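You operate a simulated robot arm through the tools that you are given. There is no shell and no other tool. Be economical: measure what you need, move in short steps, check, and stop when the job is done.

You run a simulated two-armed robot. Do the job below in one go: nothing can be reset, and whatever is moved stays where it is left.

JOB
Take the purple cartridge and put it on the top of the grey ledge. Put the red bottle on the top of the wash bench away on the top of the issue bench. Hold the orange meter on the top of the pack bench steady with one hand and flip the meter lever the other way with the other. Take the pads carton and put it on the pink block. Put the grey nozzle in the yellow tub. Take the yellow frame and leave it on the top of the issue bench. Press the halt button two times. Put the red pin on the top of the load bench away on the top of the fittings bench. Open the load drawer, take the orange wedge and leave it in the inside of the load drawer and shut the drawer again. Put the bottle marked "green" from the top of the load bench on the top of the bed beam and the bottle that says "spray" on the purple mirror. Take the clips carton and leave it on the top of the corner shelf. The order is free. Set down upright: red bottle, red pin, bottle.

Only the result counts: the job must be done as asked and must still hold three seconds after the hand-in. Knocking over, shifting, dropping, spilling or breaking anything else fails it.

ROBOT AND FRAMES
Two 7-joint arms with two-finger parallel grippers on one trunk, on a base that drives. Base frame: it is fixed to the floor where the robot stands at the start and does not move with it; the origin is under the middle of the robot, x ahead of it, y to its left, z up. Units: cm, rad, N and s.
The left shoulder is at the start at [5, 18.7, 108.5], the right one opposite. With the tool pointing down near the work surface each hand reaches from about 10 to 66 cm from the robot's upright axis, wherever it stands, measured 20 degrees to its own side. Places, roughly: clear bottle, green bottle, purple bottle [50, 600, 100]; clips carton [75, 625, 100]; grey nozzle (4x4x6 cm) [800, -120, 90]; halt button [310, 510, 90]; inside of the load drawer [30, 500, 70]; load drawer [30, 500, 80]; meter lever [750, 120, 90]; orange meter [750, 125, 100]; orange wedge (10x4x4 cm) [20, 510, 90]; pads carton [750, 75, 75]; pink block (15x11x3 cm) [780, 100, 90]; purple mirror [50, 575, 75]; red pin (3x3x5 cm) [50, 550, 90]; top of the bed beam [410, 750, 70]; top of the corner shelf [310, 430, 80]; top of the fittings bench [560, -190, 90]; top of the grey ledge [370, -260, 80]; top of the issue bench [980, 150, 90]; yellow frame (6x6x3 cm) [530, 70, 90]; yellow tub (19x17x16 cm) [790, -100, 90]. Payload 3.43 kg a hand.
Tool frame (each hand has its own): the origin (TCP) lies between the finger pads and is the grasp point; the fingertips stand 3 cm ahead of it; z points along the fingers, y is the line along which they close. Largest opening 9.4 cm; finger width 2.8, thickness 1; the body of the gripper, 5 by 9.6 cm, starts 5.5 cm behind the TCP.
Orientation is told as [roll, pitch, yaw] about the base's x, y, z axes, in that order, counted from this pose: with the fingers straight down and closing along the base's y, the tool's x points along the base's -x, its y along +y and its z along -z.

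CONTROLS
- The arms move only by the tool nudge_tool. It takes "left_targets", "right_targets" or both (then of equal length, played together; a hand with none holds still); each is a list of rows, each a list of 7 numbers: the turn, a rotation vector about the base's x, y, z in degrees, then the shift along the base's x, y, z in cm, then the gripper command, from -1 (shut) to 1 (fully open), values between in proportion. In form: [[rx, ry, rz, dx, dy, dz, gripper], ...]. A call has 1 to 20 rows; each row is the pose to reach, as a shift and turn from the pose commanded when the call began. A row lasts 0.2 s, in which the tool goes at most 5 cm and 0.15 rad; a call with a longer step from one row to the next is refused whole, and so is a gripper value outside its range. Where a pose cannot be reached the arm comes as near as it can. A force on the tool above 40 N (or 10 N above the force at the start of the call, whichever is more), or a blocked arm, ends the call early, and 0.2 s more pass. Each finger travels about 15.3 cm/s and halts on what it meets, pressing with about 20 N; the grip force reading is that of the motor and also rises with nothing between the fingers. The clock runs only during rows and for 0.2 s after the last one: add rows that repeat a pose to give the fingers time. It gives the time, the measured TCP pose, the force on the tool (base axes), the opening and the grip force at its end, in the units of the frame above (readings bear some noise), with the torque about the TCP (base axes, N m) and any sound that the robot's microphone picked up.
- Cameras (640 x 400 px; columns grow to the right, rows downward): "scene" is now at [14.75, -2.97, 126.1]; the picture's right is [-0.43, -0.90, 0.00], its down [-0.38, 0.18, -0.91] and it looks along [0.82, -0.39, -0.42] (base axes); focal length 236 px, centre (320, 200). "left" rides on the left gripper at [7.6, -1.4, -10.3] in its tool frame; the picture's right is [0.18, 0.98, 0.00], its down [-0.75, 0.14, -0.64] and it looks along [-0.63, 0.12, 0.77] (tool axes); focal length 243 px, centre (320, 200). "right" rides on the right gripper at [7.6, 1.4, -10.3] in its tool frame; the picture's right is [-0.18, 0.98, 0.00], its down [-0.75, -0.14, -0.64] and it looks along [-0.63, -0.12, 0.77] (tool axes); focal length 243 px, centre (320, 200). There is no depth. A picture from a camera that has moved, and an enlarged one, comes with that camera's place and axes in the base frame and with its lens. The place of the scene camera against the robot may be out by one fixed shift of up to 1.2 cm in any direction.
- camera(camera): a new picture of that camera. It takes no simulated time.
- lift_body(by): slides the trunk up (or, below 0, down) by that many cm; the arms and the scene camera ride with it, the base frame stays. It gives what a move gives, with no picture.
- drive_base(legs): drives the robot by 1 to 6 legs, each [ahead, left, turn to the left] in cm, cm and rad, along the robot's own axes; the way and the turn of a leg run together, so that a leg with both is an arc; at most 150 cm and 3.142 rad a leg. The arms and the cameras ride along, it lands a little off, and it stops where it bumps. It gives what a move gives.
- turn_head(pan, tilt): turns the head with the scene camera to pan (to the left, within 1.396 rad either way) and tilt (down, from -0.506 to 1.204), counted from straight ahead of the robot. It gives what a move gives.
- close_up(camera, box): a new picture of the part [left, top, right, bottom] of that camera's present view, enlarged. It takes no simulated time.
- job_done(): hands the job in; it is judged then, once.

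Go step by step. Nothing tells you exact positions but the pictures and the camera data: compare them with the known pose of the tool, close in by small moves and look again before you grip or let go. The budget is 567 turns and 370 pictures, counting those below and the enlarged ones. Unless the task says otherwise, let go and move clear before handing in.

The tools are called after "Request:" by a JSON object that holds its "fn" and its "kwargs". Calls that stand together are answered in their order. nudge_tool: Moves the arms, as the interface text tells. Its arguments: {"type":"object","properties":{"left_targets":{"type":"array","items":{"type":"array","items":{"type":"number"}}},"right_targets":{"type":"array","items":{"type":"array","items":{"type":"number"}}}},"required":[]} The other tools are called the same way: lift_body (by) slides the trunk up or down; drive_base (legs) drives the base; turn_head (pan, tilt) turns the head that bears the scene camera; camera (camera) takes a picture; close_up (camera, box) takes an enlarged picture of a part of a camera's view; job_done () hands the job in.

At the start:

```text
t: 0.0
left_tcp_pos: [40.13, 4.65, 111.45]
left_tcp_rot: [0.0, 0.001, 0.0]
left_ft_force: [0.1, -0.1, 0.9]
left_wrist_torque: [-0.01, -0.01, -0.01]
left_opening: 9.41
left_finger_force: 0.2
right_tcp_pos: [32.99, -32.88, 117.83]
right_tcp_rot: [-0.001, -0.002, -0.001]
right_ft_force: [0.5, -0.3, 0.2]
right_wrist_torque: [0.03, -0.01, 0.02]
right_opening: 9.4
right_finger_force: 0.1
trunk travel left (down, up): [-30.0, 13.2]
robot x, y, heading: [0.11, 0.17, -0.002]
head pan, tilt: [-0.442, 0.429]
```

scene: 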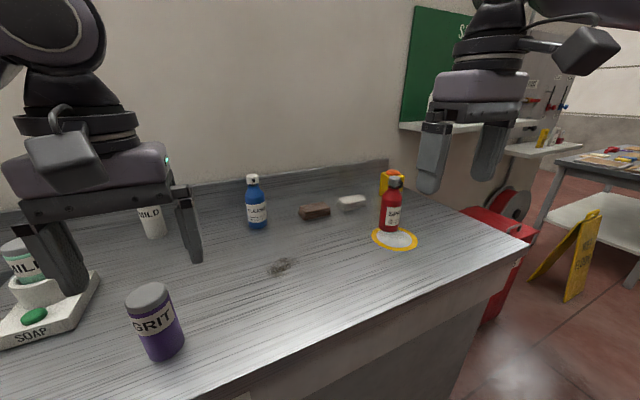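
right: 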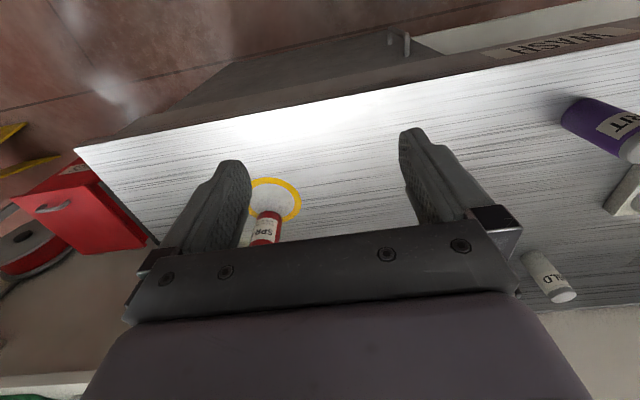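
left: 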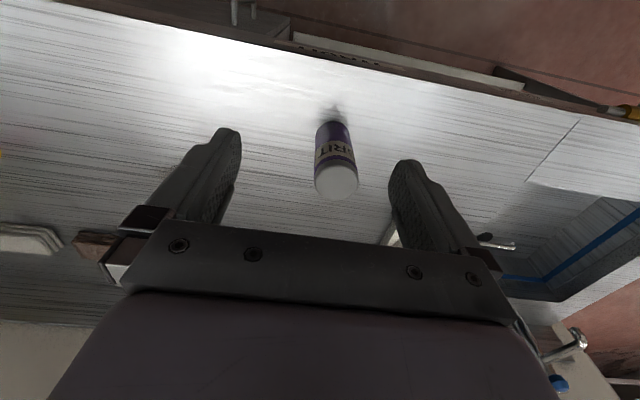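

I'm at the wash bench, with the red bottle standing on a yellow-ringed spot ahead and to the right. I'll look around before moving anything.

Request:
{"fn": "turn_head", "kwargs": {"pan": -1.39, "tilt": 0.25}}

Request:
{"fn": "camera", "kwargs": {"camera": "scene"}}

Request:
{"fn": "turn_head", "kwargs": {"pan": 1.39, "tilt": 0.25}}

Request:
{"fn": "camera", "kwargs": {"camera": "scene"}}

```text
t: 1.2
left_tcp_pos: [40.05, 4.72, 111.47]
left_tcp_rot: [0.0, 0.0, -0.001]
left_ft_force: [0.4, 0.2, -0.1]
left_wrist_torque: [-0.02, -0.05, 0.02]
left_opening: 9.39
left_finger_force: 0.1
right_tcp_pos: [33.18, -32.71, 117.8]
right_tcp_rot: [0.0, -0.002, -0.001]
right_ft_force: [0.4, 0.8, -0.9]
right_wrist_torque: [0.0, 0.0, 0.01]
right_opening: 9.4
right_finger_force: 0.1
trunk travel left (down, up): [-30.0, 13.2]
robot x, y, heading: [0.17, 0.01, 0.006]
head pan, tilt: [-1.389, 0.25]
```

```text
366 pictures are left
camera scene: at [8.1, -8.2, 127.76], right [-0.98, -0.18, 0.0], down [-0.04, 0.24, -0.97], along [0.18, -0.95, -0.25], focal length 236 px, centre (320, 200)
```

scene: 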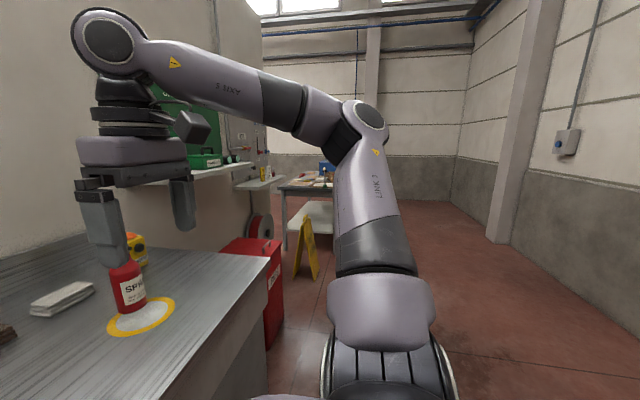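

```text
t: 3.7
left_tcp_pos: [40.12, 4.63, 111.51]
left_tcp_rot: [0.0, 0.001, 0.001]
left_ft_force: [0.4, 0.6, 0.1]
left_wrist_torque: [0.0, -0.04, -0.01]
left_opening: 9.4
left_finger_force: 0.0
right_tcp_pos: [33.09, -32.86, 117.75]
right_tcp_rot: [0.0, 0.001, -0.001]
right_ft_force: [-0.2, 0.1, -0.9]
right_wrist_torque: [-0.03, -0.02, 0.0]
right_opening: 9.4
right_finger_force: 0.0
trunk travel left (down, up): [-30.0, 13.2]
robot x, y, heading: [0.05, 0.08, -0.002]
head pan, tilt: [1.389, 0.25]
```

```text
365 pictures are left
camera scene: at [8.1, 10.16, 127.77], right [0.98, -0.18, 0.0], down [-0.04, -0.24, -0.97], along [0.18, 0.95, -0.25], focal length 236 px, centre (320, 200)
```

scene: 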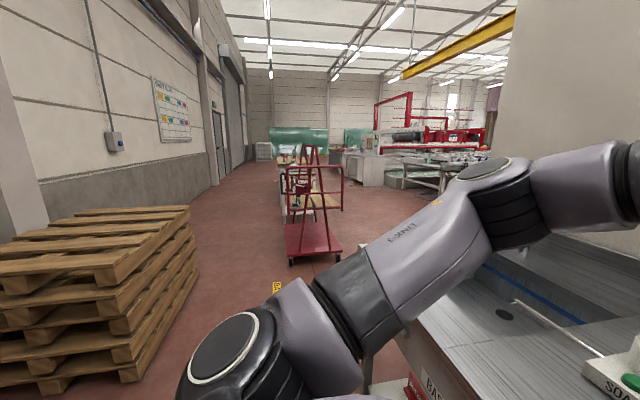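

The red bottle stands at about [61,-51], which is out of reach from here. I'll drive right and slightly ahead, then look.

Request:
{"fn": "drive_base", "kwargs": {"legs": [[0, -30, 0], [6, 0, 0]]}}

Request:
{"fn": "turn_head", "kwargs": {"pan": -0.5, "tilt": 0.55}}

Request:
{"fn": "camera", "kwargs": {"camera": "scene"}}

Request:
{"fn": "camera", "kwargs": {"camera": "right"}}

```text
t: 6.3
left_tcp_pos: [46.22, -24.84, 111.4]
left_tcp_rot: [0.001, -0.001, 0.003]
left_ft_force: [0.4, -0.4, -0.1]
left_wrist_torque: [0.01, 0.02, 0.0]
left_opening: 9.41
left_finger_force: 0.0
right_tcp_pos: [39.27, -62.38, 117.75]
right_tcp_rot: [0.0, -0.001, 0.005]
right_ft_force: [-0.1, 0.1, 0.5]
right_wrist_torque: [0.01, 0.01, 0.02]
right_opening: 9.4
right_finger_force: 0.0
trunk travel left (down, up): [-30.0, 13.2]
robot x, y, heading: [6.05, -29.38, -0.001]
head pan, tilt: [1.389, 0.25]
```

```text
t: 8.1
left_tcp_pos: [46.03, -24.96, 111.45]
left_tcp_rot: [0.001, -0.001, 0.003]
left_ft_force: [0.1, 0.4, 0.1]
left_wrist_torque: [-0.01, 0.02, -0.01]
left_opening: 9.4
left_finger_force: 0.1
right_tcp_pos: [39.15, -62.5, 117.77]
right_tcp_rot: [0.0, -0.002, 0.005]
right_ft_force: [1.2, -0.1, -0.2]
right_wrist_torque: [0.01, 0.02, 0.03]
right_opening: 9.39
right_finger_force: 0.0
trunk travel left (down, up): [-30.0, 13.2]
robot x, y, heading: [6.15, -30.0, 0.002]
head pan, tilt: [-0.499, 0.55]
```

```text
364 pictures are left
camera scene: at [20.34, -32.96, 125.0], right [-0.48, -0.88, 0.0], down [-0.46, 0.25, -0.85], along [0.75, -0.41, -0.52], focal length 236 px, centre (320, 200)
```

scene: 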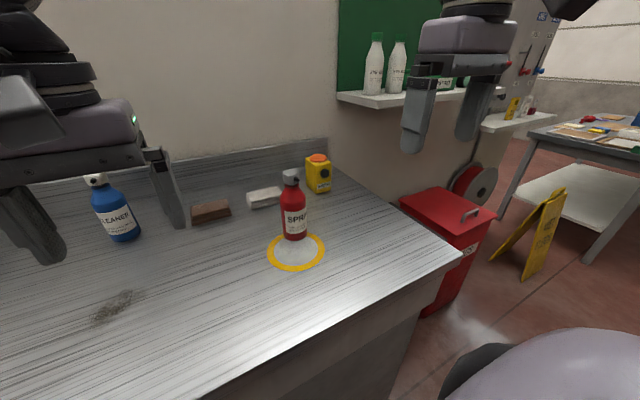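

```text
363 pictures are left
camera right: at [31.63, -61.07, 128.14], right [0.18, 0.98, 0.0], down [0.75, -0.14, 0.64], along [0.63, -0.12, -0.77], focal length 243 px, centre (320, 200)
```

right: 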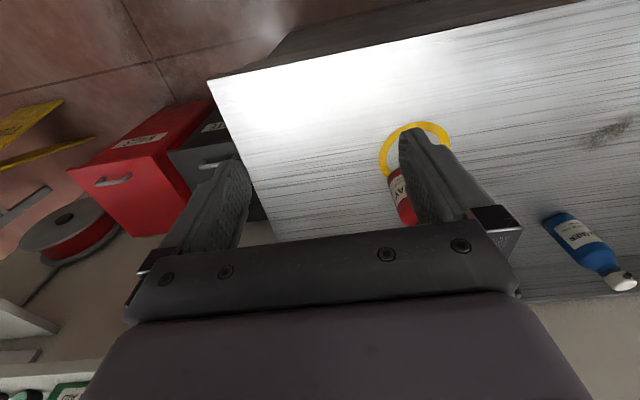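

The bottle is at about [65,-50], with its top near z 104. I'll move the right hand above it and look again.

Request:
{"fn": "nudge_tool", "kwargs": {"right_targets": [[0, 0, 0, 4, 2, 0, 1], [0, 0, 0, 8, 4, 0, 1], [0, 0, 0, 12, 6.5, 0, 1], [0, 0, 0, 16, 9, 0, 1], [0, 0, 0, 20, 11, 0, 1], [0, 0, 0, 24, 12.5, 0, 1]]}}

Request:
{"fn": "camera", "kwargs": {"camera": "right"}}

Request:
{"fn": "camera", "kwargs": {"camera": "scene"}}

```text
t: 9.5
left_tcp_pos: [45.99, -24.84, 111.56]
left_tcp_rot: [0.0, 0.0, 0.005]
left_ft_force: [-0.6, -0.6, 1.1]
left_wrist_torque: [-0.03, 0.0, 0.01]
left_opening: 9.4
left_finger_force: 0.1
right_tcp_pos: [55.28, -54.94, 114.94]
right_tcp_rot: [0.0, -0.002, 0.002]
right_ft_force: [0.1, 1.0, -0.4]
right_wrist_torque: [-0.01, -0.03, -0.05]
right_opening: 9.38
right_finger_force: 0.0
right hand out of reach, approached as far as the arm can: row 4, 5, 6
trunk travel left (down, up): [-30.0, 13.2]
robot x, y, heading: [5.78, -30.0, -0.002]
head pan, tilt: [-0.499, 0.55]
```

```text
362 pictures are left
camera right: at [47.71, -53.6, 125.25], right [0.18, 0.98, 0.0], down [0.75, -0.14, 0.64], along [0.63, -0.12, -0.77], focal length 243 px, centre (320, 200)
```

right: 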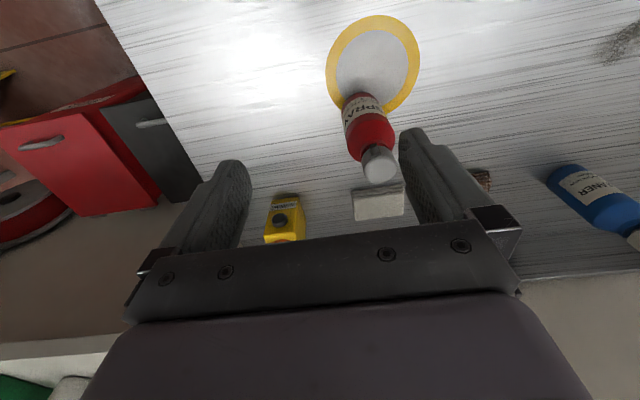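

```text
361 pictures are left
camera scene: at [20.29, -32.94, 125.0], right [-0.48, -0.88, 0.0], down [-0.46, 0.25, -0.85], along [0.75, -0.41, -0.52], focal length 236 px, centre (320, 200)
```

scene: 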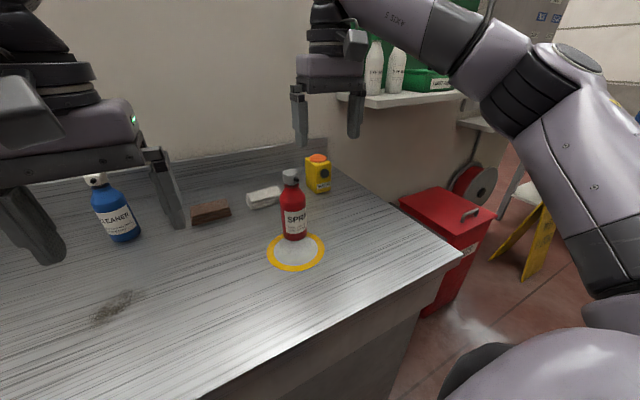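

The high pose cut my reach short; the wrist view puts the bottle at about [61.6,-50]. I'll raise the trunk to gain reach.

Request:
{"fn": "lift_body", "kwargs": {"by": 10}}

Request:
{"fn": "nudge_tool", "kwargs": {"right_targets": [[0, 0, 0, 0, 0, -5, 1], [0, 0, 0, 0, 0, -10, 1], [0, 0, 0, 0, 0, -13, 1]]}}

```text
t: 10.9
left_tcp_pos: [46.25, -24.96, 121.49]
left_tcp_rot: [0.0, 0.0, 0.003]
left_ft_force: [-0.7, 0.1, -0.6]
left_wrist_torque: [-0.01, 0.01, 0.02]
left_opening: 9.41
left_finger_force: 0.1
right_tcp_pos: [55.25, -55.01, 124.75]
right_tcp_rot: [0.0, -0.001, 0.0]
right_ft_force: [0.3, -0.4, -0.6]
right_wrist_torque: [0.01, -0.01, 0.02]
right_opening: 9.41
right_finger_force: 0.1
trunk travel left (down, up): [-40.0, 3.2]
robot x, y, heading: [5.64, -29.74, 0.005]
head pan, tilt: [-0.499, 0.55]
```

```text
t: 11.7
left_tcp_pos: [46.16, -24.93, 121.49]
left_tcp_rot: [0.0, 0.0, 0.004]
left_ft_force: [-0.1, 0.0, 0.2]
left_wrist_torque: [0.02, -0.01, -0.02]
left_opening: 9.4
left_finger_force: 0.1
right_tcp_pos: [55.28, -55.01, 112.04]
right_tcp_rot: [0.0, -0.001, 0.002]
right_ft_force: [-0.2, 0.4, -0.3]
right_wrist_torque: [-0.01, 0.0, 0.02]
right_opening: 9.43
right_finger_force: 0.0
trunk travel left (down, up): [-40.0, 3.2]
robot x, y, heading: [6.18, -29.81, 0.003]
head pan, tilt: [-0.499, 0.55]
```

Commands count from the pose actually reached, which is good. Next I'll move over the bottle at z 112.

Request:
{"fn": "nudge_tool", "kwargs": {"right_targets": [[0, 0, 0, 3, 2.5, 0, 1], [0, 0, 0, 6.3, 5, 0, 1]]}}

Request:
{"fn": "camera", "kwargs": {"camera": "right"}}

Request:
{"fn": "camera", "kwargs": {"camera": "scene"}}

```text
t: 12.3
left_tcp_pos: [46.02, -24.8, 121.61]
left_tcp_rot: [0.001, -0.002, 0.003]
left_ft_force: [-0.7, -0.4, -0.1]
left_wrist_torque: [0.0, 0.0, 0.02]
left_opening: 9.39
left_finger_force: 0.1
right_tcp_pos: [58.29, -52.42, 111.9]
right_tcp_rot: [0.0, -0.004, 0.001]
right_ft_force: [-1.0, -0.3, 0.9]
right_wrist_torque: [0.01, 0.0, 0.02]
right_opening: 9.4
right_finger_force: 0.1
right hand out of reach, approached as far as the arm can: row 2
trunk travel left (down, up): [-40.0, 3.2]
robot x, y, heading: [6.13, -29.88, 0.001]
head pan, tilt: [-0.499, 0.55]
```

```text
360 pictures are left
camera right: at [50.62, -51.03, 122.22], right [0.18, 0.98, 0.0], down [0.75, -0.14, 0.64], along [0.63, -0.12, -0.76], focal length 243 px, centre (320, 200)
```

right: 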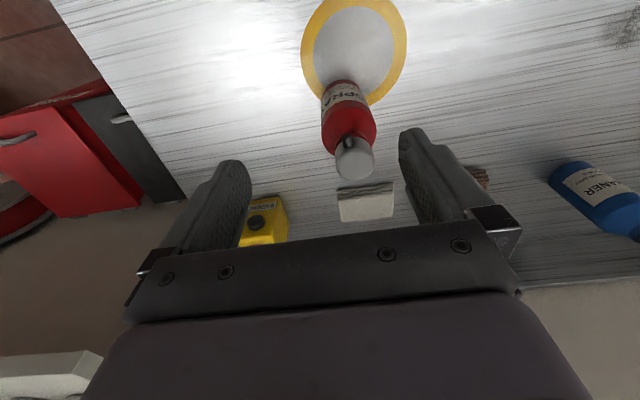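

```text
359 pictures are left
camera scene: at [20.21, -32.96, 135.01], right [-0.48, -0.88, 0.0], down [-0.46, 0.25, -0.85], along [0.75, -0.41, -0.52], focal length 236 px, centre (320, 200)
```

scene: 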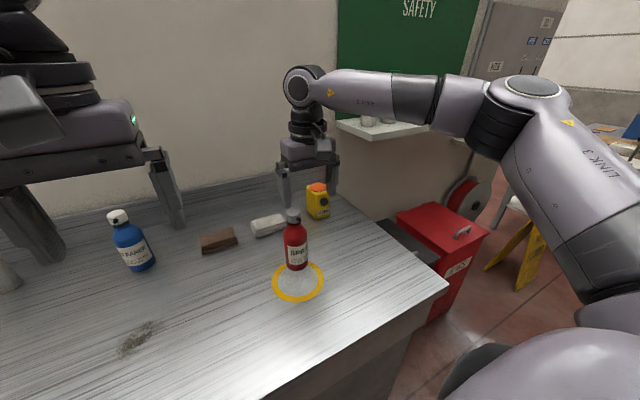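

The bottle axis triangulates to about [61.8,-50] with its top at 104. I need about 5 cm more reach, so I'll drive a little ahead.

Request:
{"fn": "drive_base", "kwargs": {"legs": [[4.5, 0, 0]]}}

```text
t: 13.2
left_tcp_pos: [47.71, -24.8, 121.36]
left_tcp_rot: [0.0, 0.0, 0.004]
left_ft_force: [-0.3, -0.1, -0.2]
left_wrist_torque: [0.0, -0.04, 0.0]
left_opening: 9.42
left_finger_force: 0.1
right_tcp_pos: [59.73, -52.36, 111.93]
right_tcp_rot: [-0.001, -0.004, 0.002]
right_ft_force: [0.4, 0.1, 0.1]
right_wrist_torque: [-0.02, 0.0, 0.04]
right_opening: 9.42
right_finger_force: 0.1
trunk travel left (down, up): [-40.0, 3.2]
robot x, y, heading: [7.53, -29.74, 0.007]
head pan, tilt: [-0.499, 0.55]
stopped in leg 1: the robot was blocked; the commanded pose is now the measured one
```

Request:
{"fn": "lift_body", "kwargs": {"by": 3}}

Request:
{"fn": "nudge_tool", "kwargs": {"right_targets": [[0, 0, 0, 0, 0, -3, 1], [0, 0, 0, 1, 1, -4.5, 1], [0, 0, 0, 2.1, 2.3, -5.5, 1]]}}

Request:
{"fn": "camera", "kwargs": {"camera": "right"}}

```text
t: 13.9
left_tcp_pos: [47.79, -24.74, 124.47]
left_tcp_rot: [0.001, 0.002, 0.002]
left_ft_force: [-0.9, 0.1, -0.9]
left_wrist_torque: [0.04, 0.02, 0.0]
left_opening: 9.39
left_finger_force: 0.2
right_tcp_pos: [59.9, -52.35, 114.93]
right_tcp_rot: [0.001, -0.001, 0.003]
right_ft_force: [-0.5, 0.0, -0.1]
right_wrist_torque: [0.0, 0.04, 0.02]
right_opening: 9.38
right_finger_force: 0.0
trunk travel left (down, up): [-43.0, 0.2]
robot x, y, heading: [7.42, -29.39, 0.0]
head pan, tilt: [-0.499, 0.55]
```

```text
t: 14.7
left_tcp_pos: [47.68, -24.89, 124.5]
left_tcp_rot: [0.003, 0.002, 0.004]
left_ft_force: [0.2, -0.9, -0.6]
left_wrist_torque: [-0.01, -0.02, 0.0]
left_opening: 9.39
left_finger_force: 0.0
right_tcp_pos: [59.6, -52.05, 109.61]
right_tcp_rot: [0.003, -0.003, 0.0]
right_ft_force: [0.2, 0.2, -0.8]
right_wrist_torque: [0.0, 0.0, -0.01]
right_opening: 9.43
right_finger_force: 0.0
right hand out of reach, approached as far as the arm can: row 2, 3
trunk travel left (down, up): [-43.0, 0.2]
robot x, y, heading: [7.64, -29.29, 0.002]
head pan, tilt: [-0.499, 0.55]
```

```text
358 pictures are left
camera right: at [52.08, -50.67, 119.9], right [0.18, 0.98, 0.0], down [0.75, -0.14, 0.64], along [0.63, -0.12, -0.77], focal length 243 px, centre (320, 200)
```

right: 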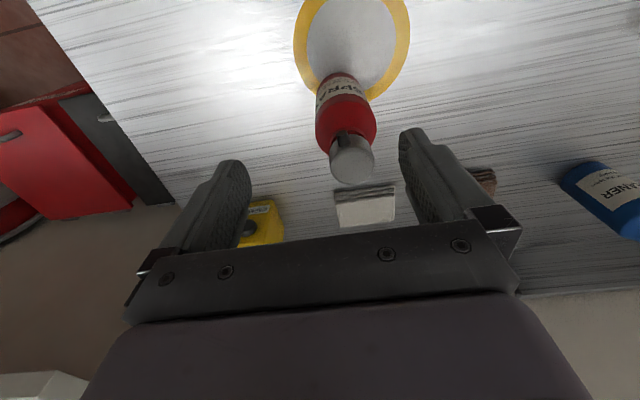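

The top-down pose is at its reach limit, so I'll tilt the fingers forward and take the bottle from the side. First I'll back off and tilt by 50°.

Request:
{"fn": "nudge_tool", "kwargs": {"right_targets": [[0, 0, 0, -5, 0.5, 0, 1], [0, -8, 0, -10, 1, 0, 1], [0, -16, 0, -10, 2, -1, 1], [0, -24, 0, -10, 2, -3, 1], [0, -32, 0, -10, 2, -6, 1], [0, -40, 0, -10, 2, -9, 1], [0, -48, 0, -10, 2, -12, 1], [0, -52, 0, -10, 2, -12, 1]]}}

Request:
{"fn": "camera", "kwargs": {"camera": "right"}}

Request:
{"fn": "camera", "kwargs": {"camera": "scene"}}

```text
refused: row 1 steps farther than a row can; nothing moved
```

```text
357 pictures are left
camera right: at [52.08, -50.67, 119.9], right [0.18, 0.98, 0.0], down [0.75, -0.14, 0.64], along [0.63, -0.12, -0.77], focal length 243 px, centre (320, 200)
```

right: 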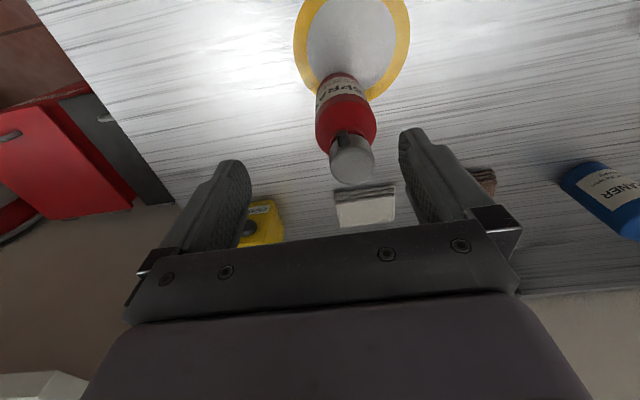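

```text
356 pictures are left
camera scene: at [21.95, -32.96, 137.99], right [-0.48, -0.88, 0.0], down [-0.46, 0.25, -0.85], along [0.75, -0.41, -0.52], focal length 236 px, centre (320, 200)
```

scene: 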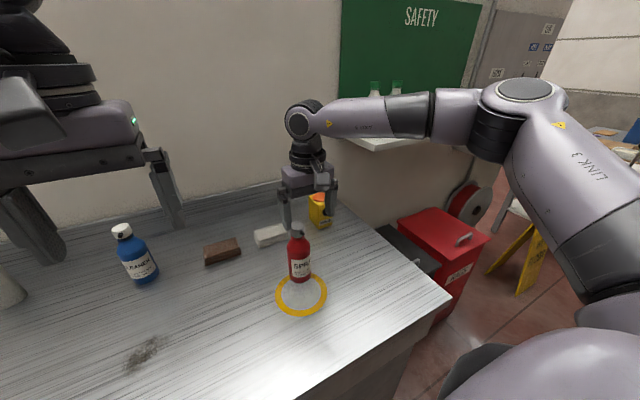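

A row step was slightly too long, so I'll redo it with shorter steps.

Request:
{"fn": "nudge_tool", "kwargs": {"right_targets": [[0, 0, 0, -4, 0.5, 0, 1], [0, -8, 0, -8, 1, 0, 1], [0, -16, 0, -10, 2, -1, 1], [0, -24, 0, -10, 2, -4, 1], [0, -32, 0, -10, 2, -7, 1], [0, -40, 0, -10, 2, -10, 1], [0, -48, 0, -10, 2, -12, 1], [0, -52, 0, -10, 2, -12, 1]]}}

Request:
{"fn": "camera", "kwargs": {"camera": "right"}}

```text
t: 16.5
left_tcp_pos: [47.72, -24.8, 124.46]
left_tcp_rot: [0.002, 0.001, 0.004]
left_ft_force: [-0.9, 0.6, -0.1]
left_wrist_torque: [0.01, -0.03, 0.0]
left_opening: 9.42
left_finger_force: 0.2
right_tcp_pos: [49.66, -49.98, 97.98]
right_tcp_rot: [-0.005, -0.905, 0.001]
right_ft_force: [0.3, -0.4, -0.9]
right_wrist_torque: [0.03, 0.0, 0.02]
right_opening: 9.37
right_finger_force: 0.2
right hand out of reach, approached as far as the arm can: row 8
trunk travel left (down, up): [-43.0, 0.2]
robot x, y, heading: [7.81, -29.57, 0.002]
head pan, tilt: [-0.499, 0.55]
```

```text
355 pictures are left
camera right: at [37.04, -48.6, 98.43], right [0.12, 0.98, 0.14], down [-0.04, -0.14, 0.99], along [0.99, -0.12, 0.02], focal length 243 px, centre (320, 200)
```

right: 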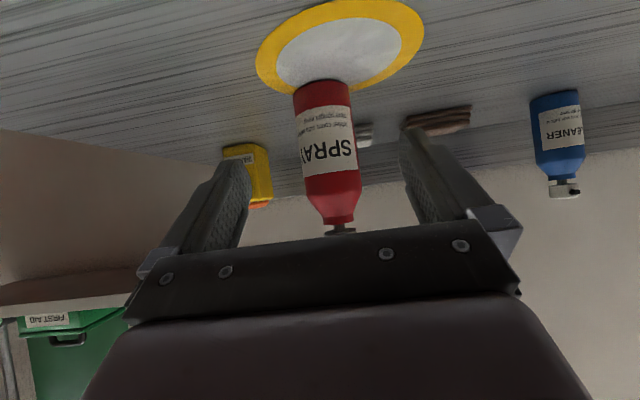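

The wash bench top is really at about z 87, the bottle is at [62,-50], and it is well centred in y. I'll advance so the fingers straddle its body.

Request:
{"fn": "nudge_tool", "kwargs": {"right_targets": [[0, 0, 0, 4, 0, -1, 1], [0, 0, 0, 8, 0, -2, 1], [0, 0, 0, 11.8, 0, -2.5, 1]]}}

Request:
{"fn": "camera", "kwargs": {"camera": "right"}}

Request:
{"fn": "camera", "kwargs": {"camera": "scene"}}

```text
t: 17.3
left_tcp_pos: [47.69, -24.76, 124.34]
left_tcp_rot: [0.002, 0.003, 0.006]
left_ft_force: [0.5, -0.1, 0.5]
left_wrist_torque: [0.01, 0.0, -0.03]
left_opening: 9.4
left_finger_force: 0.1
right_tcp_pos: [60.51, -51.96, 97.78]
right_tcp_rot: [0.002, -0.908, 0.001]
right_ft_force: [-0.9, 1.3, -1.2]
right_wrist_torque: [0.0, -0.03, 0.03]
right_opening: 9.4
right_finger_force: 0.0
right hand out of reach, approached as far as the arm can: row 1, 2, 3
trunk travel left (down, up): [-43.0, 0.2]
robot x, y, heading: [7.68, -29.4, 0.003]
head pan, tilt: [-0.499, 0.55]
```

```text
354 pictures are left
camera right: at [47.77, -50.61, 98.12], right [0.11, 0.98, 0.15], down [-0.04, -0.14, 0.99], along [0.99, -0.12, 0.03], focal length 243 px, centre (320, 200)
```

right: 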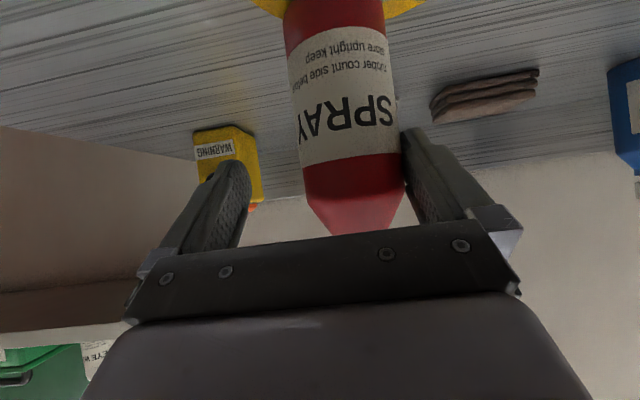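

```text
353 pictures are left
camera scene: at [21.95, -32.94, 137.99], right [-0.48, -0.88, 0.0], down [-0.46, 0.25, -0.85], along [0.75, -0.41, -0.52], focal length 236 px, centre (320, 200)
```

scene: 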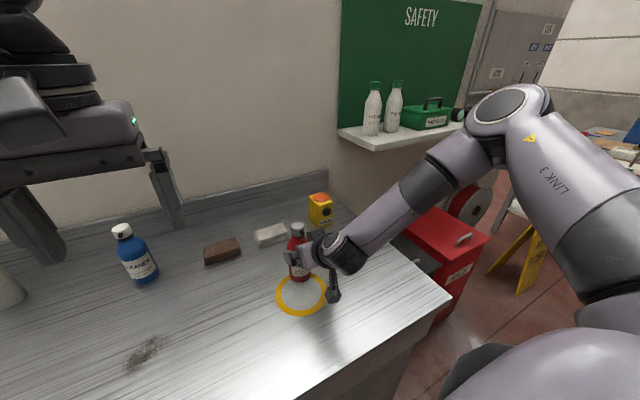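

The arm stopped short in y and z. I'll lower the trunk slightly, which brings the hand down, and then correct y.

Request:
{"fn": "lift_body", "kwargs": {"by": -3}}

Request:
{"fn": "nudge_tool", "kwargs": {"right_targets": [[0, 0, 0, 0, 1.7, 0, 1], [0, 0, 0, 1, 1.7, 0, 1]]}}

Request:
{"fn": "camera", "kwargs": {"camera": "right"}}

```text
t: 18.1
left_tcp_pos: [47.73, -24.86, 121.34]
left_tcp_rot: [0.003, 0.0, 0.004]
left_ft_force: [-0.5, 0.5, 0.1]
left_wrist_torque: [-0.01, -0.02, 0.03]
left_opening: 9.38
left_finger_force: 0.1
right_tcp_pos: [60.39, -51.96, 94.55]
right_tcp_rot: [-0.001, -0.907, 0.004]
right_ft_force: [0.5, 1.1, -1.0]
right_wrist_torque: [-0.05, 0.03, -0.01]
right_opening: 9.43
right_finger_force: 0.0
trunk travel left (down, up): [-40.0, 3.2]
robot x, y, heading: [7.78, -29.74, 0.001]
head pan, tilt: [-0.499, 0.55]
```

```text
t: 18.7
left_tcp_pos: [47.86, -25.01, 121.37]
left_tcp_rot: [0.003, 0.001, 0.004]
left_ft_force: [-1.5, 0.2, 0.3]
left_wrist_torque: [-0.02, 0.01, -0.02]
left_opening: 9.39
left_finger_force: 0.2
right_tcp_pos: [60.9, -51.18, 95.75]
right_tcp_rot: [-0.002, -0.907, 0.004]
right_ft_force: [0.6, -0.1, -0.3]
right_wrist_torque: [0.01, 0.0, 0.0]
right_opening: 9.39
right_finger_force: 0.1
right hand out of reach, approached as far as the arm can: row 1, 2
trunk travel left (down, up): [-40.0, 3.2]
robot x, y, heading: [7.7, -29.67, 0.006]
head pan, tilt: [-0.499, 0.55]
```

```text
352 pictures are left
camera right: at [48.26, -49.9, 96.01], right [0.11, 0.98, 0.14], down [-0.04, -0.14, 0.99], along [0.99, -0.12, 0.03], focal length 243 px, centre (320, 200)
```

right: 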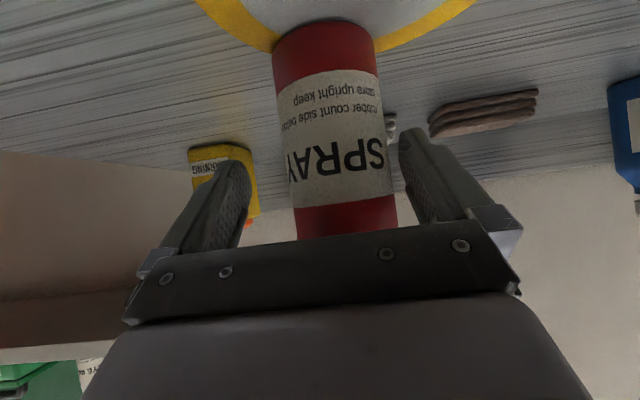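

The fingers straddle the bottle about 1 cm off centre. I'll shift the base slightly left, then grip.

Request:
{"fn": "drive_base", "kwargs": {"legs": [[0, 0.9, 0]]}}

Request:
{"fn": "nudge_tool", "kwargs": {"right_targets": [[0, 0, 0, 0, 0, 0, 0.3], [0, 0, 0, 0, 0, 0, -1], [0, 0, 0, 0, 0, 0, -1], [0, 0, 0, 0, 0, 0, -1]]}}

Request:
{"fn": "camera", "kwargs": {"camera": "right"}}

```text
t: 19.4
left_tcp_pos: [47.73, -23.95, 121.37]
left_tcp_rot: [0.0, 0.002, 0.006]
left_ft_force: [-2.2, 0.0, 0.0]
left_wrist_torque: [-0.05, -0.02, -0.02]
left_opening: 9.41
left_finger_force: 0.1
right_tcp_pos: [60.85, -50.2, 95.62]
right_tcp_rot: [-0.002, -0.906, 0.003]
right_ft_force: [0.6, 0.3, -0.6]
right_wrist_torque: [0.0, 0.01, -0.03]
right_opening: 9.38
right_finger_force: 0.1
trunk travel left (down, up): [-40.0, 3.2]
robot x, y, heading: [7.48, -28.53, 0.004]
head pan, tilt: [-0.499, 0.55]
```

```text
t: 20.4
left_tcp_pos: [47.82, -23.98, 121.49]
left_tcp_rot: [0.001, 0.003, 0.006]
left_ft_force: [-0.1, 0.5, -0.2]
left_wrist_torque: [0.01, 0.02, 0.01]
left_opening: 9.4
left_finger_force: 0.0
right_tcp_pos: [60.95, -50.18, 95.58]
right_tcp_rot: [-0.002, -0.912, 0.004]
right_ft_force: [-1.1, -0.5, 1.3]
right_wrist_torque: [-0.15, -0.01, 0.0]
right_opening: 6.04
right_finger_force: 19.7
trunk travel left (down, up): [-40.0, 3.2]
robot x, y, heading: [7.75, -28.64, 0.01]
head pan, tilt: [-0.499, 0.55]
```

```text
351 pictures are left
camera right: at [48.25, -48.96, 96.04], right [0.11, 0.98, 0.14], down [-0.04, -0.14, 0.99], along [0.99, -0.12, 0.03], focal length 243 px, centre (320, 200)
```

right: 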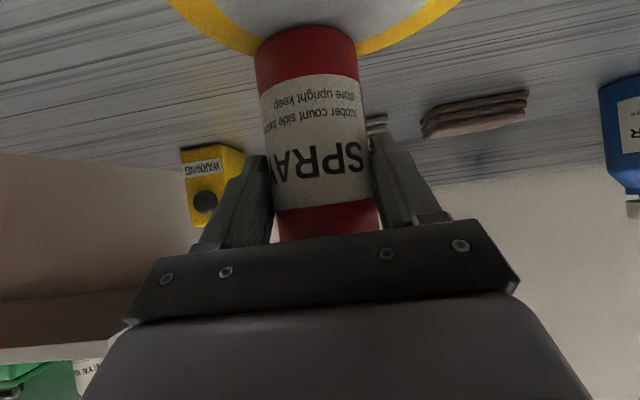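

The bottle is gripped at 6.0 cm opening. I'll lift it and bring it in to a carry pose.

Request:
{"fn": "nudge_tool", "kwargs": {"right_targets": [[0, 0, 0, 0, 0, 3, -1], [0, 0, 0, -1, 0, 7, -1], [0, 0, 0, -4, 0, 10, -1], [0, 0, 0, -8, 0, 12, -1], [0, 0, 0, -12, 0, 12, -1], [0, 0, 0, -16, 0, 12, -1], [0, 0, 0, -20, 0, 12, -1]]}}

Request:
{"fn": "camera", "kwargs": {"camera": "right"}}

Request:
{"fn": "camera", "kwargs": {"camera": "scene"}}

```text
t: 22.0
left_tcp_pos: [47.73, -23.85, 121.39]
left_tcp_rot: [-0.001, 0.002, 0.003]
left_ft_force: [-1.1, 0.1, 0.3]
left_wrist_torque: [0.02, 0.0, -0.02]
left_opening: 9.4
left_finger_force: 0.2
right_tcp_pos: [48.96, -48.81, 108.55]
right_tcp_rot: [0.0, -0.908, 0.004]
right_ft_force: [0.1, -0.6, -3.1]
right_wrist_torque: [0.03, 0.04, -0.03]
right_opening: 6.04
right_finger_force: 19.7
right hand out of reach, approached as far as the arm can: row 5, 6, 7
trunk travel left (down, up): [-40.0, 3.2]
robot x, y, heading: [7.25, -28.43, 0.004]
head pan, tilt: [-0.499, 0.55]
```

```text
350 pictures are left
camera right: at [36.36, -47.62, 108.85], right [0.11, 0.98, 0.14], down [-0.04, -0.14, 0.99], along [0.99, -0.12, 0.03], focal length 243 px, centre (320, 200)
```

right: 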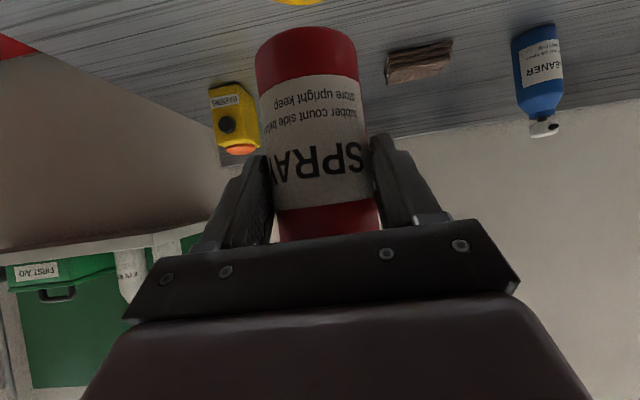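

```text
349 pictures are left
camera scene: at [21.93, -31.98, 135.0], right [-0.48, -0.88, 0.0], down [-0.46, 0.25, -0.85], along [0.75, -0.41, -0.52], focal length 236 px, centre (320, 200)
```

scene: 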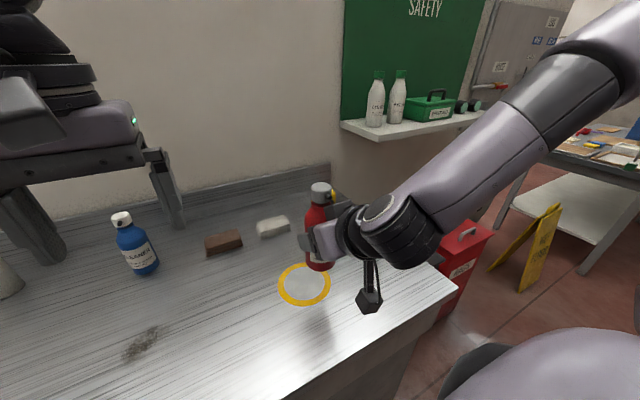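

The bottle is lifted cleanly. I'll back away from the bench and look for routes.

Request:
{"fn": "drive_base", "kwargs": {"legs": [[-60, 0, 0], [0, -80, 0]]}}

Request:
{"fn": "turn_head", "kwargs": {"pan": -0.9, "tilt": 0.2}}

Request:
{"fn": "camera", "kwargs": {"camera": "scene"}}

Request:
{"fn": "turn_head", "kwargs": {"pan": 0.1, "tilt": 0.2}}

Request:
{"fn": "camera", "kwargs": {"camera": "scene"}}

```text
t: 29.4
left_tcp_pos: [-13.71, -105.04, 121.4]
left_tcp_rot: [0.002, 0.002, -0.006]
left_ft_force: [0.2, -0.3, 0.0]
left_wrist_torque: [0.03, -0.02, -0.01]
left_opening: 9.41
left_finger_force: 0.0
right_tcp_pos: [-12.52, -130.14, 108.33]
right_tcp_rot: [-0.001, -0.908, -0.006]
right_ft_force: [-0.7, 0.2, -3.4]
right_wrist_torque: [-0.01, 0.05, -0.03]
right_opening: 6.0
right_finger_force: 20.0
trunk travel left (down, up): [-40.0, 3.2]
robot x, y, heading: [-53.73, -109.35, -0.011]
head pan, tilt: [-0.499, 0.55]
```

```text
t: 30.2
left_tcp_pos: [-13.64, -105.06, 121.25]
left_tcp_rot: [0.0, 0.002, -0.005]
left_ft_force: [-1.2, 0.5, 0.1]
left_wrist_torque: [-0.01, 0.01, 0.03]
left_opening: 9.42
left_finger_force: 0.1
right_tcp_pos: [-12.48, -129.96, 108.38]
right_tcp_rot: [0.001, -0.907, -0.008]
right_ft_force: [0.1, -0.2, -3.9]
right_wrist_torque: [0.01, 0.04, 0.0]
right_opening: 6.0
right_finger_force: 20.8
trunk travel left (down, up): [-40.0, 3.2]
robot x, y, heading: [-53.58, -109.36, -0.012]
head pan, tilt: [-0.901, 0.201]
```

```text
348 pictures are left
camera scene: at [-41.61, -115.87, 138.21], right [-0.79, -0.62, 0.0], down [-0.12, 0.16, -0.98], along [0.6, -0.77, -0.2], focal length 236 px, centre (320, 200)
```

scene: 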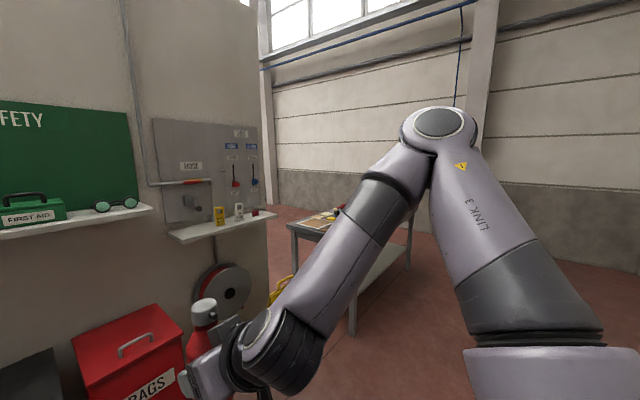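

```text
t: 31.5
left_tcp_pos: [-13.58, -105.1, 121.55]
left_tcp_rot: [0.002, 0.0, -0.005]
left_ft_force: [0.0, 1.2, 0.5]
left_wrist_torque: [-0.01, 0.0, -0.03]
left_opening: 9.38
left_finger_force: 0.0
right_tcp_pos: [-12.49, -130.08, 108.4]
right_tcp_rot: [-0.001, -0.908, -0.007]
right_ft_force: [-0.7, -0.1, -4.6]
right_wrist_torque: [0.03, 0.07, 0.02]
right_opening: 6.02
right_finger_force: 20.0
trunk travel left (down, up): [-40.0, 3.2]
robot x, y, heading: [-53.65, -109.49, -0.011]
head pan, tilt: [0.099, 0.201]
```

```text
347 pictures are left
camera scene: at [-38.08, -107.68, 138.22], right [0.09, -1.0, 0.0], down [-0.2, -0.02, -0.98], along [0.98, 0.09, -0.2], focal length 236 px, centre (320, 200)
```

scene: 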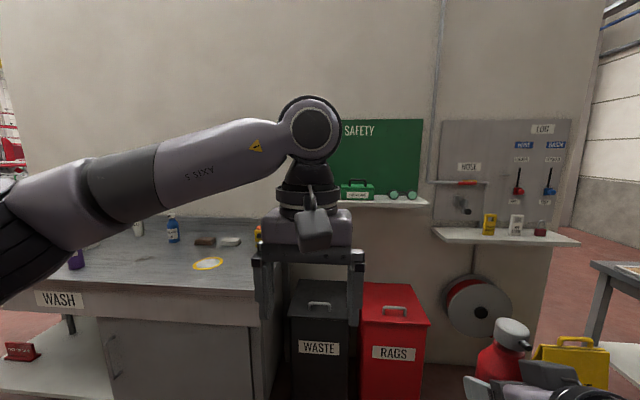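

The −y side is tight, with a table and a sign near the wall end. The +y aisle looks better, so I'll turn to face +y and drive down it a bit.

Request:
{"fn": "drive_base", "kwargs": {"legs": [[0, 0, 1.571], [0, -46, 0], [130, 0, 0]]}}

Request:
{"fn": "turn_head", "kwargs": {"pan": 0, "tilt": 0.25}}

Request:
{"fn": "camera", "kwargs": {"camera": "scene"}}

Request:
{"fn": "turn_head", "kwargs": {"pan": -0.9, "tilt": 0.2}}

Request:
{"fn": "camera", "kwargs": {"camera": "scene"}}

```text
t: 44.1
left_tcp_pos: [-10.65, 58.43, 121.38]
left_tcp_rot: [0.002, 0.001, 1.56]
left_ft_force: [0.2, 0.0, -0.1]
left_wrist_torque: [0.0, 0.0, 0.02]
left_opening: 9.4
left_finger_force: 0.1
right_tcp_pos: [14.4, 59.32, 108.46]
right_tcp_rot: [0.001, -0.908, 1.56]
right_ft_force: [-0.1, 0.1, -3.7]
right_wrist_torque: [-0.08, 0.0, 0.02]
right_opening: 5.93
right_finger_force: 19.4
trunk travel left (down, up): [-40.0, 3.2]
robot x, y, heading: [-6.67, 18.31, 1.558]
head pan, tilt: [0.099, 0.201]
```

```text
t: 44.8
left_tcp_pos: [-10.64, 58.44, 121.46]
left_tcp_rot: [0.002, 0.001, 1.56]
left_ft_force: [0.6, 0.1, -0.1]
left_wrist_torque: [0.02, 0.04, 0.01]
left_opening: 9.4
left_finger_force: 0.1
right_tcp_pos: [14.38, 59.44, 108.46]
right_tcp_rot: [0.0, -0.906, 1.561]
right_ft_force: [0.2, -0.4, -3.3]
right_wrist_torque: [-0.08, -0.02, 0.0]
right_opening: 5.91
right_finger_force: 19.8
trunk travel left (down, up): [-40.0, 3.2]
robot x, y, heading: [-6.57, 18.1, 1.554]
head pan, tilt: [0.0, 0.25]
```

```text
346 pictures are left
camera scene: at [-5.65, 34.39, 137.76], right [1.0, -0.01, 0.0], down [0.0, -0.25, -0.97], along [0.01, 0.97, -0.25], focal length 236 px, centre (320, 200)
```

scene: 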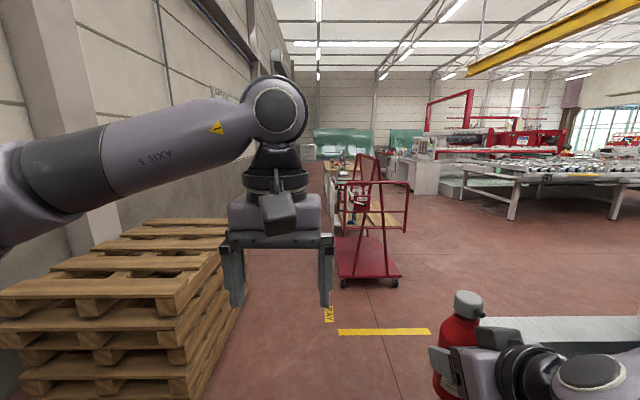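

```text
t: 46.0
left_tcp_pos: [-10.61, 58.44, 121.41]
left_tcp_rot: [0.002, 0.002, 1.56]
left_ft_force: [-0.2, 0.0, 0.1]
left_wrist_torque: [0.01, 0.02, -0.03]
left_opening: 9.41
left_finger_force: 0.1
right_tcp_pos: [14.36, 59.32, 108.5]
right_tcp_rot: [0.0, -0.908, 1.558]
right_ft_force: [-0.3, -0.1, -3.2]
right_wrist_torque: [-0.1, -0.03, 0.0]
right_opening: 5.93
right_finger_force: 19.8
trunk travel left (down, up): [-40.0, 3.2]
robot x, y, heading: [-6.26, 18.08, 1.56]
head pan, tilt: [-0.901, 0.201]
```

```text
345 pictures are left
camera scene: at [1.61, 30.76, 138.22], right [0.61, -0.79, 0.0], down [-0.16, -0.12, -0.98], along [0.77, 0.6, -0.2], focal length 236 px, centre (320, 200)
```

scene: 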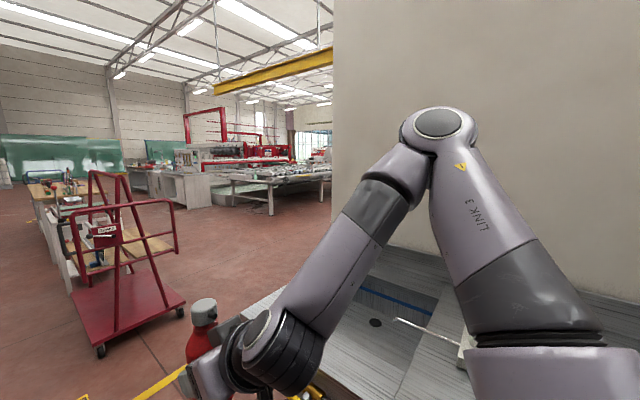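

The floor opens up past the end of the wall. I'll drive on, turn to face +x, and look again.

Request:
{"fn": "drive_base", "kwargs": {"legs": [[130, 0, 0], [0, 0, -1.56]]}}

Request:
{"fn": "turn_head", "kwargs": {"pan": -0.45, "tilt": 0.2}}

Request:
{"fn": "camera", "kwargs": {"camera": "scene"}}

Request:
{"fn": "turn_head", "kwargs": {"pan": 0.6, "tilt": 0.2}}

Request:
{"fn": "camera", "kwargs": {"camera": "scene"}}

```text
t: 56.4
left_tcp_pos: [36.2, 150.1, 121.33]
left_tcp_rot: [0.001, 0.003, -0.038]
left_ft_force: [0.0, -0.3, -0.2]
left_wrist_torque: [-0.01, -0.01, -0.01]
left_opening: 9.41
left_finger_force: 0.1
right_tcp_pos: [36.41, 125.1, 108.45]
right_tcp_rot: [0.001, -0.908, -0.04]
right_ft_force: [-0.2, 0.6, -4.0]
right_wrist_torque: [0.0, 0.04, 0.01]
right_opening: 5.82
right_finger_force: 20.2
trunk travel left (down, up): [-40.0, 3.2]
robot x, y, heading: [-4.0, 147.09, -0.04]
head pan, tilt: [-0.901, 0.201]
```

```text
t: 57.3
left_tcp_pos: [36.14, 150.24, 121.3]
left_tcp_rot: [0.002, 0.001, -0.039]
left_ft_force: [-0.2, 0.5, -0.4]
left_wrist_torque: [0.02, 0.0, 0.03]
left_opening: 9.41
left_finger_force: 0.0
right_tcp_pos: [36.41, 125.06, 108.39]
right_tcp_rot: [0.0, -0.908, -0.041]
right_ft_force: [0.7, 1.0, -3.1]
right_wrist_torque: [0.0, 0.06, 0.0]
right_opening: 5.81
right_finger_force: 20.4
trunk travel left (down, up): [-40.0, 3.2]
robot x, y, heading: [-4.25, 147.61, -0.044]
head pan, tilt: [-0.45, 0.201]
```

```text
344 pictures are left
camera scene: at [10.53, 143.41, 138.22], right [-0.47, -0.88, 0.0], down [-0.18, 0.09, -0.98], along [0.86, -0.46, -0.2], focal length 236 px, centre (320, 200)
```

scene: 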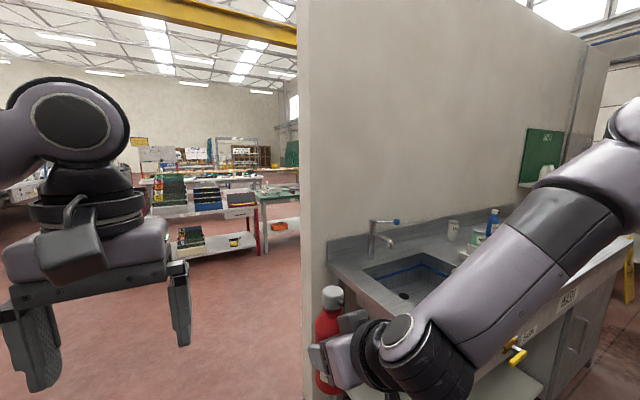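

```text
t: 58.6
left_tcp_pos: [36.13, 150.03, 121.27]
left_tcp_rot: [0.001, 0.0, -0.038]
left_ft_force: [0.4, 0.0, 0.3]
left_wrist_torque: [0.0, -0.02, 0.02]
left_opening: 9.37
left_finger_force: 0.1
right_tcp_pos: [36.42, 125.05, 108.47]
right_tcp_rot: [0.0, -0.907, -0.042]
right_ft_force: [-0.5, 0.7, -3.8]
right_wrist_torque: [0.02, 0.07, -0.02]
right_opening: 5.81
right_finger_force: 19.9
trunk travel left (down, up): [-40.0, 3.2]
robot x, y, heading: [-4.25, 147.18, -0.043]
head pan, tilt: [0.6, 0.201]
```

```text
343 pictures are left
camera scene: at [10.21, 152.75, 138.22], right [0.53, -0.85, 0.0], down [-0.17, -0.11, -0.98], along [0.83, 0.52, -0.2], focal length 236 px, centre (320, 200)
```

scene: 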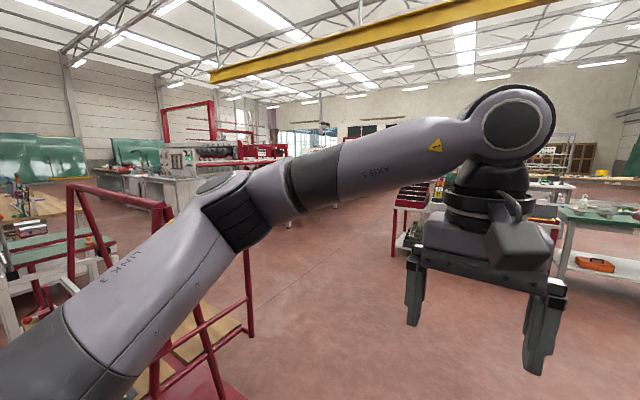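

The gripper opening is slowly shrinking, so I'll check the grip on the bottle.

Request:
{"fn": "camera", "kwargs": {"camera": "right"}}

```text
342 pictures are left
camera right: at [23.82, 126.94, 108.82], right [0.15, 0.98, 0.14], down [-0.05, -0.14, 0.99], along [0.99, -0.16, 0.02], focal length 243 px, centre (320, 200)
```

right: 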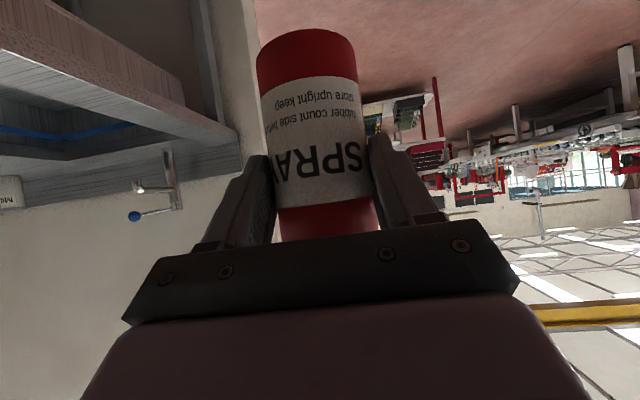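

The bottle sits steady in the grip. I'll drive ahead past the wall corner and look again.

Request:
{"fn": "drive_base", "kwargs": {"legs": [[100, 18, 0.04], [100, 0, 0]]}}

Request:
{"fn": "turn_head", "kwargs": {"pan": -0.6, "tilt": 0.25}}

Request:
{"fn": "camera", "kwargs": {"camera": "scene"}}

Request:
{"fn": "turn_head", "kwargs": {"pan": 0.5, "tilt": 0.25}}

Request:
{"fn": "camera", "kwargs": {"camera": "scene"}}

```text
t: 68.5
left_tcp_pos: [234.41, 166.0, 121.35]
left_tcp_rot: [0.003, 0.001, 0.002]
left_ft_force: [0.3, 0.0, -0.3]
left_wrist_torque: [0.0, 0.02, 0.0]
left_opening: 9.42
left_finger_force: 0.0
right_tcp_pos: [235.67, 140.97, 108.39]
right_tcp_rot: [0.0, -0.905, -0.003]
right_ft_force: [-0.2, 0.5, -4.0]
right_wrist_torque: [0.04, 0.11, -0.02]
right_opening: 5.78
right_finger_force: 19.6
trunk travel left (down, up): [-40.0, 3.2]
robot x, y, heading: [194.1, 161.33, 0.001]
head pan, tilt: [0.6, 0.201]
```

```text
t: 69.9
left_tcp_pos: [234.38, 166.06, 121.38]
left_tcp_rot: [0.002, 0.002, 0.0]
left_ft_force: [0.3, -1.0, 0.2]
left_wrist_torque: [-0.02, 0.03, -0.01]
left_opening: 9.38
left_finger_force: 0.1
right_tcp_pos: [235.63, 141.08, 108.43]
right_tcp_rot: [0.0, -0.906, -0.001]
right_ft_force: [-0.6, 0.5, -3.8]
right_wrist_torque: [0.01, 0.09, 0.02]
right_opening: 5.74
right_finger_force: 19.9
trunk travel left (down, up): [-40.0, 3.2]
robot x, y, heading: [194.28, 161.48, -0.002]
head pan, tilt: [-0.6, 0.25]
```

```text
341 pictures are left
camera scene: at [208.38, 157.07, 137.76], right [-0.57, -0.82, 0.0], down [-0.2, 0.14, -0.97], along [0.8, -0.55, -0.25], focal length 236 px, centre (320, 200)
```

scene: 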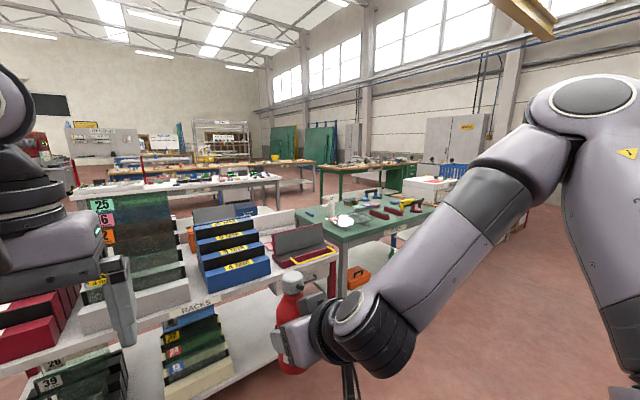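

```text
t: 71.2
left_tcp_pos: [234.33, 165.97, 121.35]
left_tcp_rot: [0.001, 0.004, 0.001]
left_ft_force: [0.0, -0.5, -0.2]
left_wrist_torque: [0.01, -0.01, 0.01]
left_opening: 9.42
left_finger_force: 0.0
right_tcp_pos: [235.57, 140.97, 108.34]
right_tcp_rot: [0.0, -0.906, -0.002]
right_ft_force: [0.8, -0.7, -4.1]
right_wrist_torque: [0.02, 0.07, 0.01]
right_opening: 5.76
right_finger_force: 20.2
trunk travel left (down, up): [-40.0, 3.2]
robot x, y, heading: [193.89, 161.29, -0.004]
head pan, tilt: [0.499, 0.25]
```

```text
340 pictures are left
camera scene: at [208.89, 166.8, 137.76], right [0.48, -0.88, 0.0], down [-0.22, -0.12, -0.97], along [0.85, 0.46, -0.25], focal length 236 px, centre (320, 200)
```

scene: 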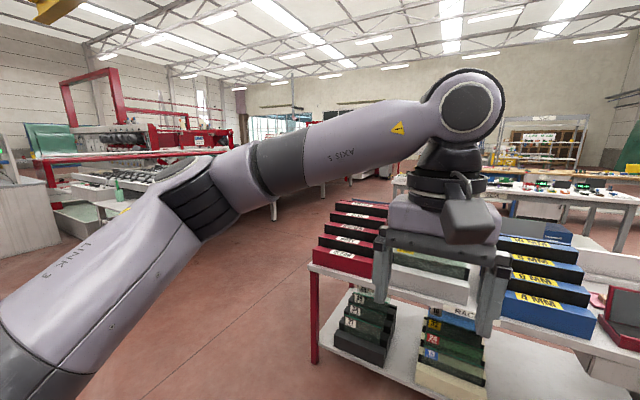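

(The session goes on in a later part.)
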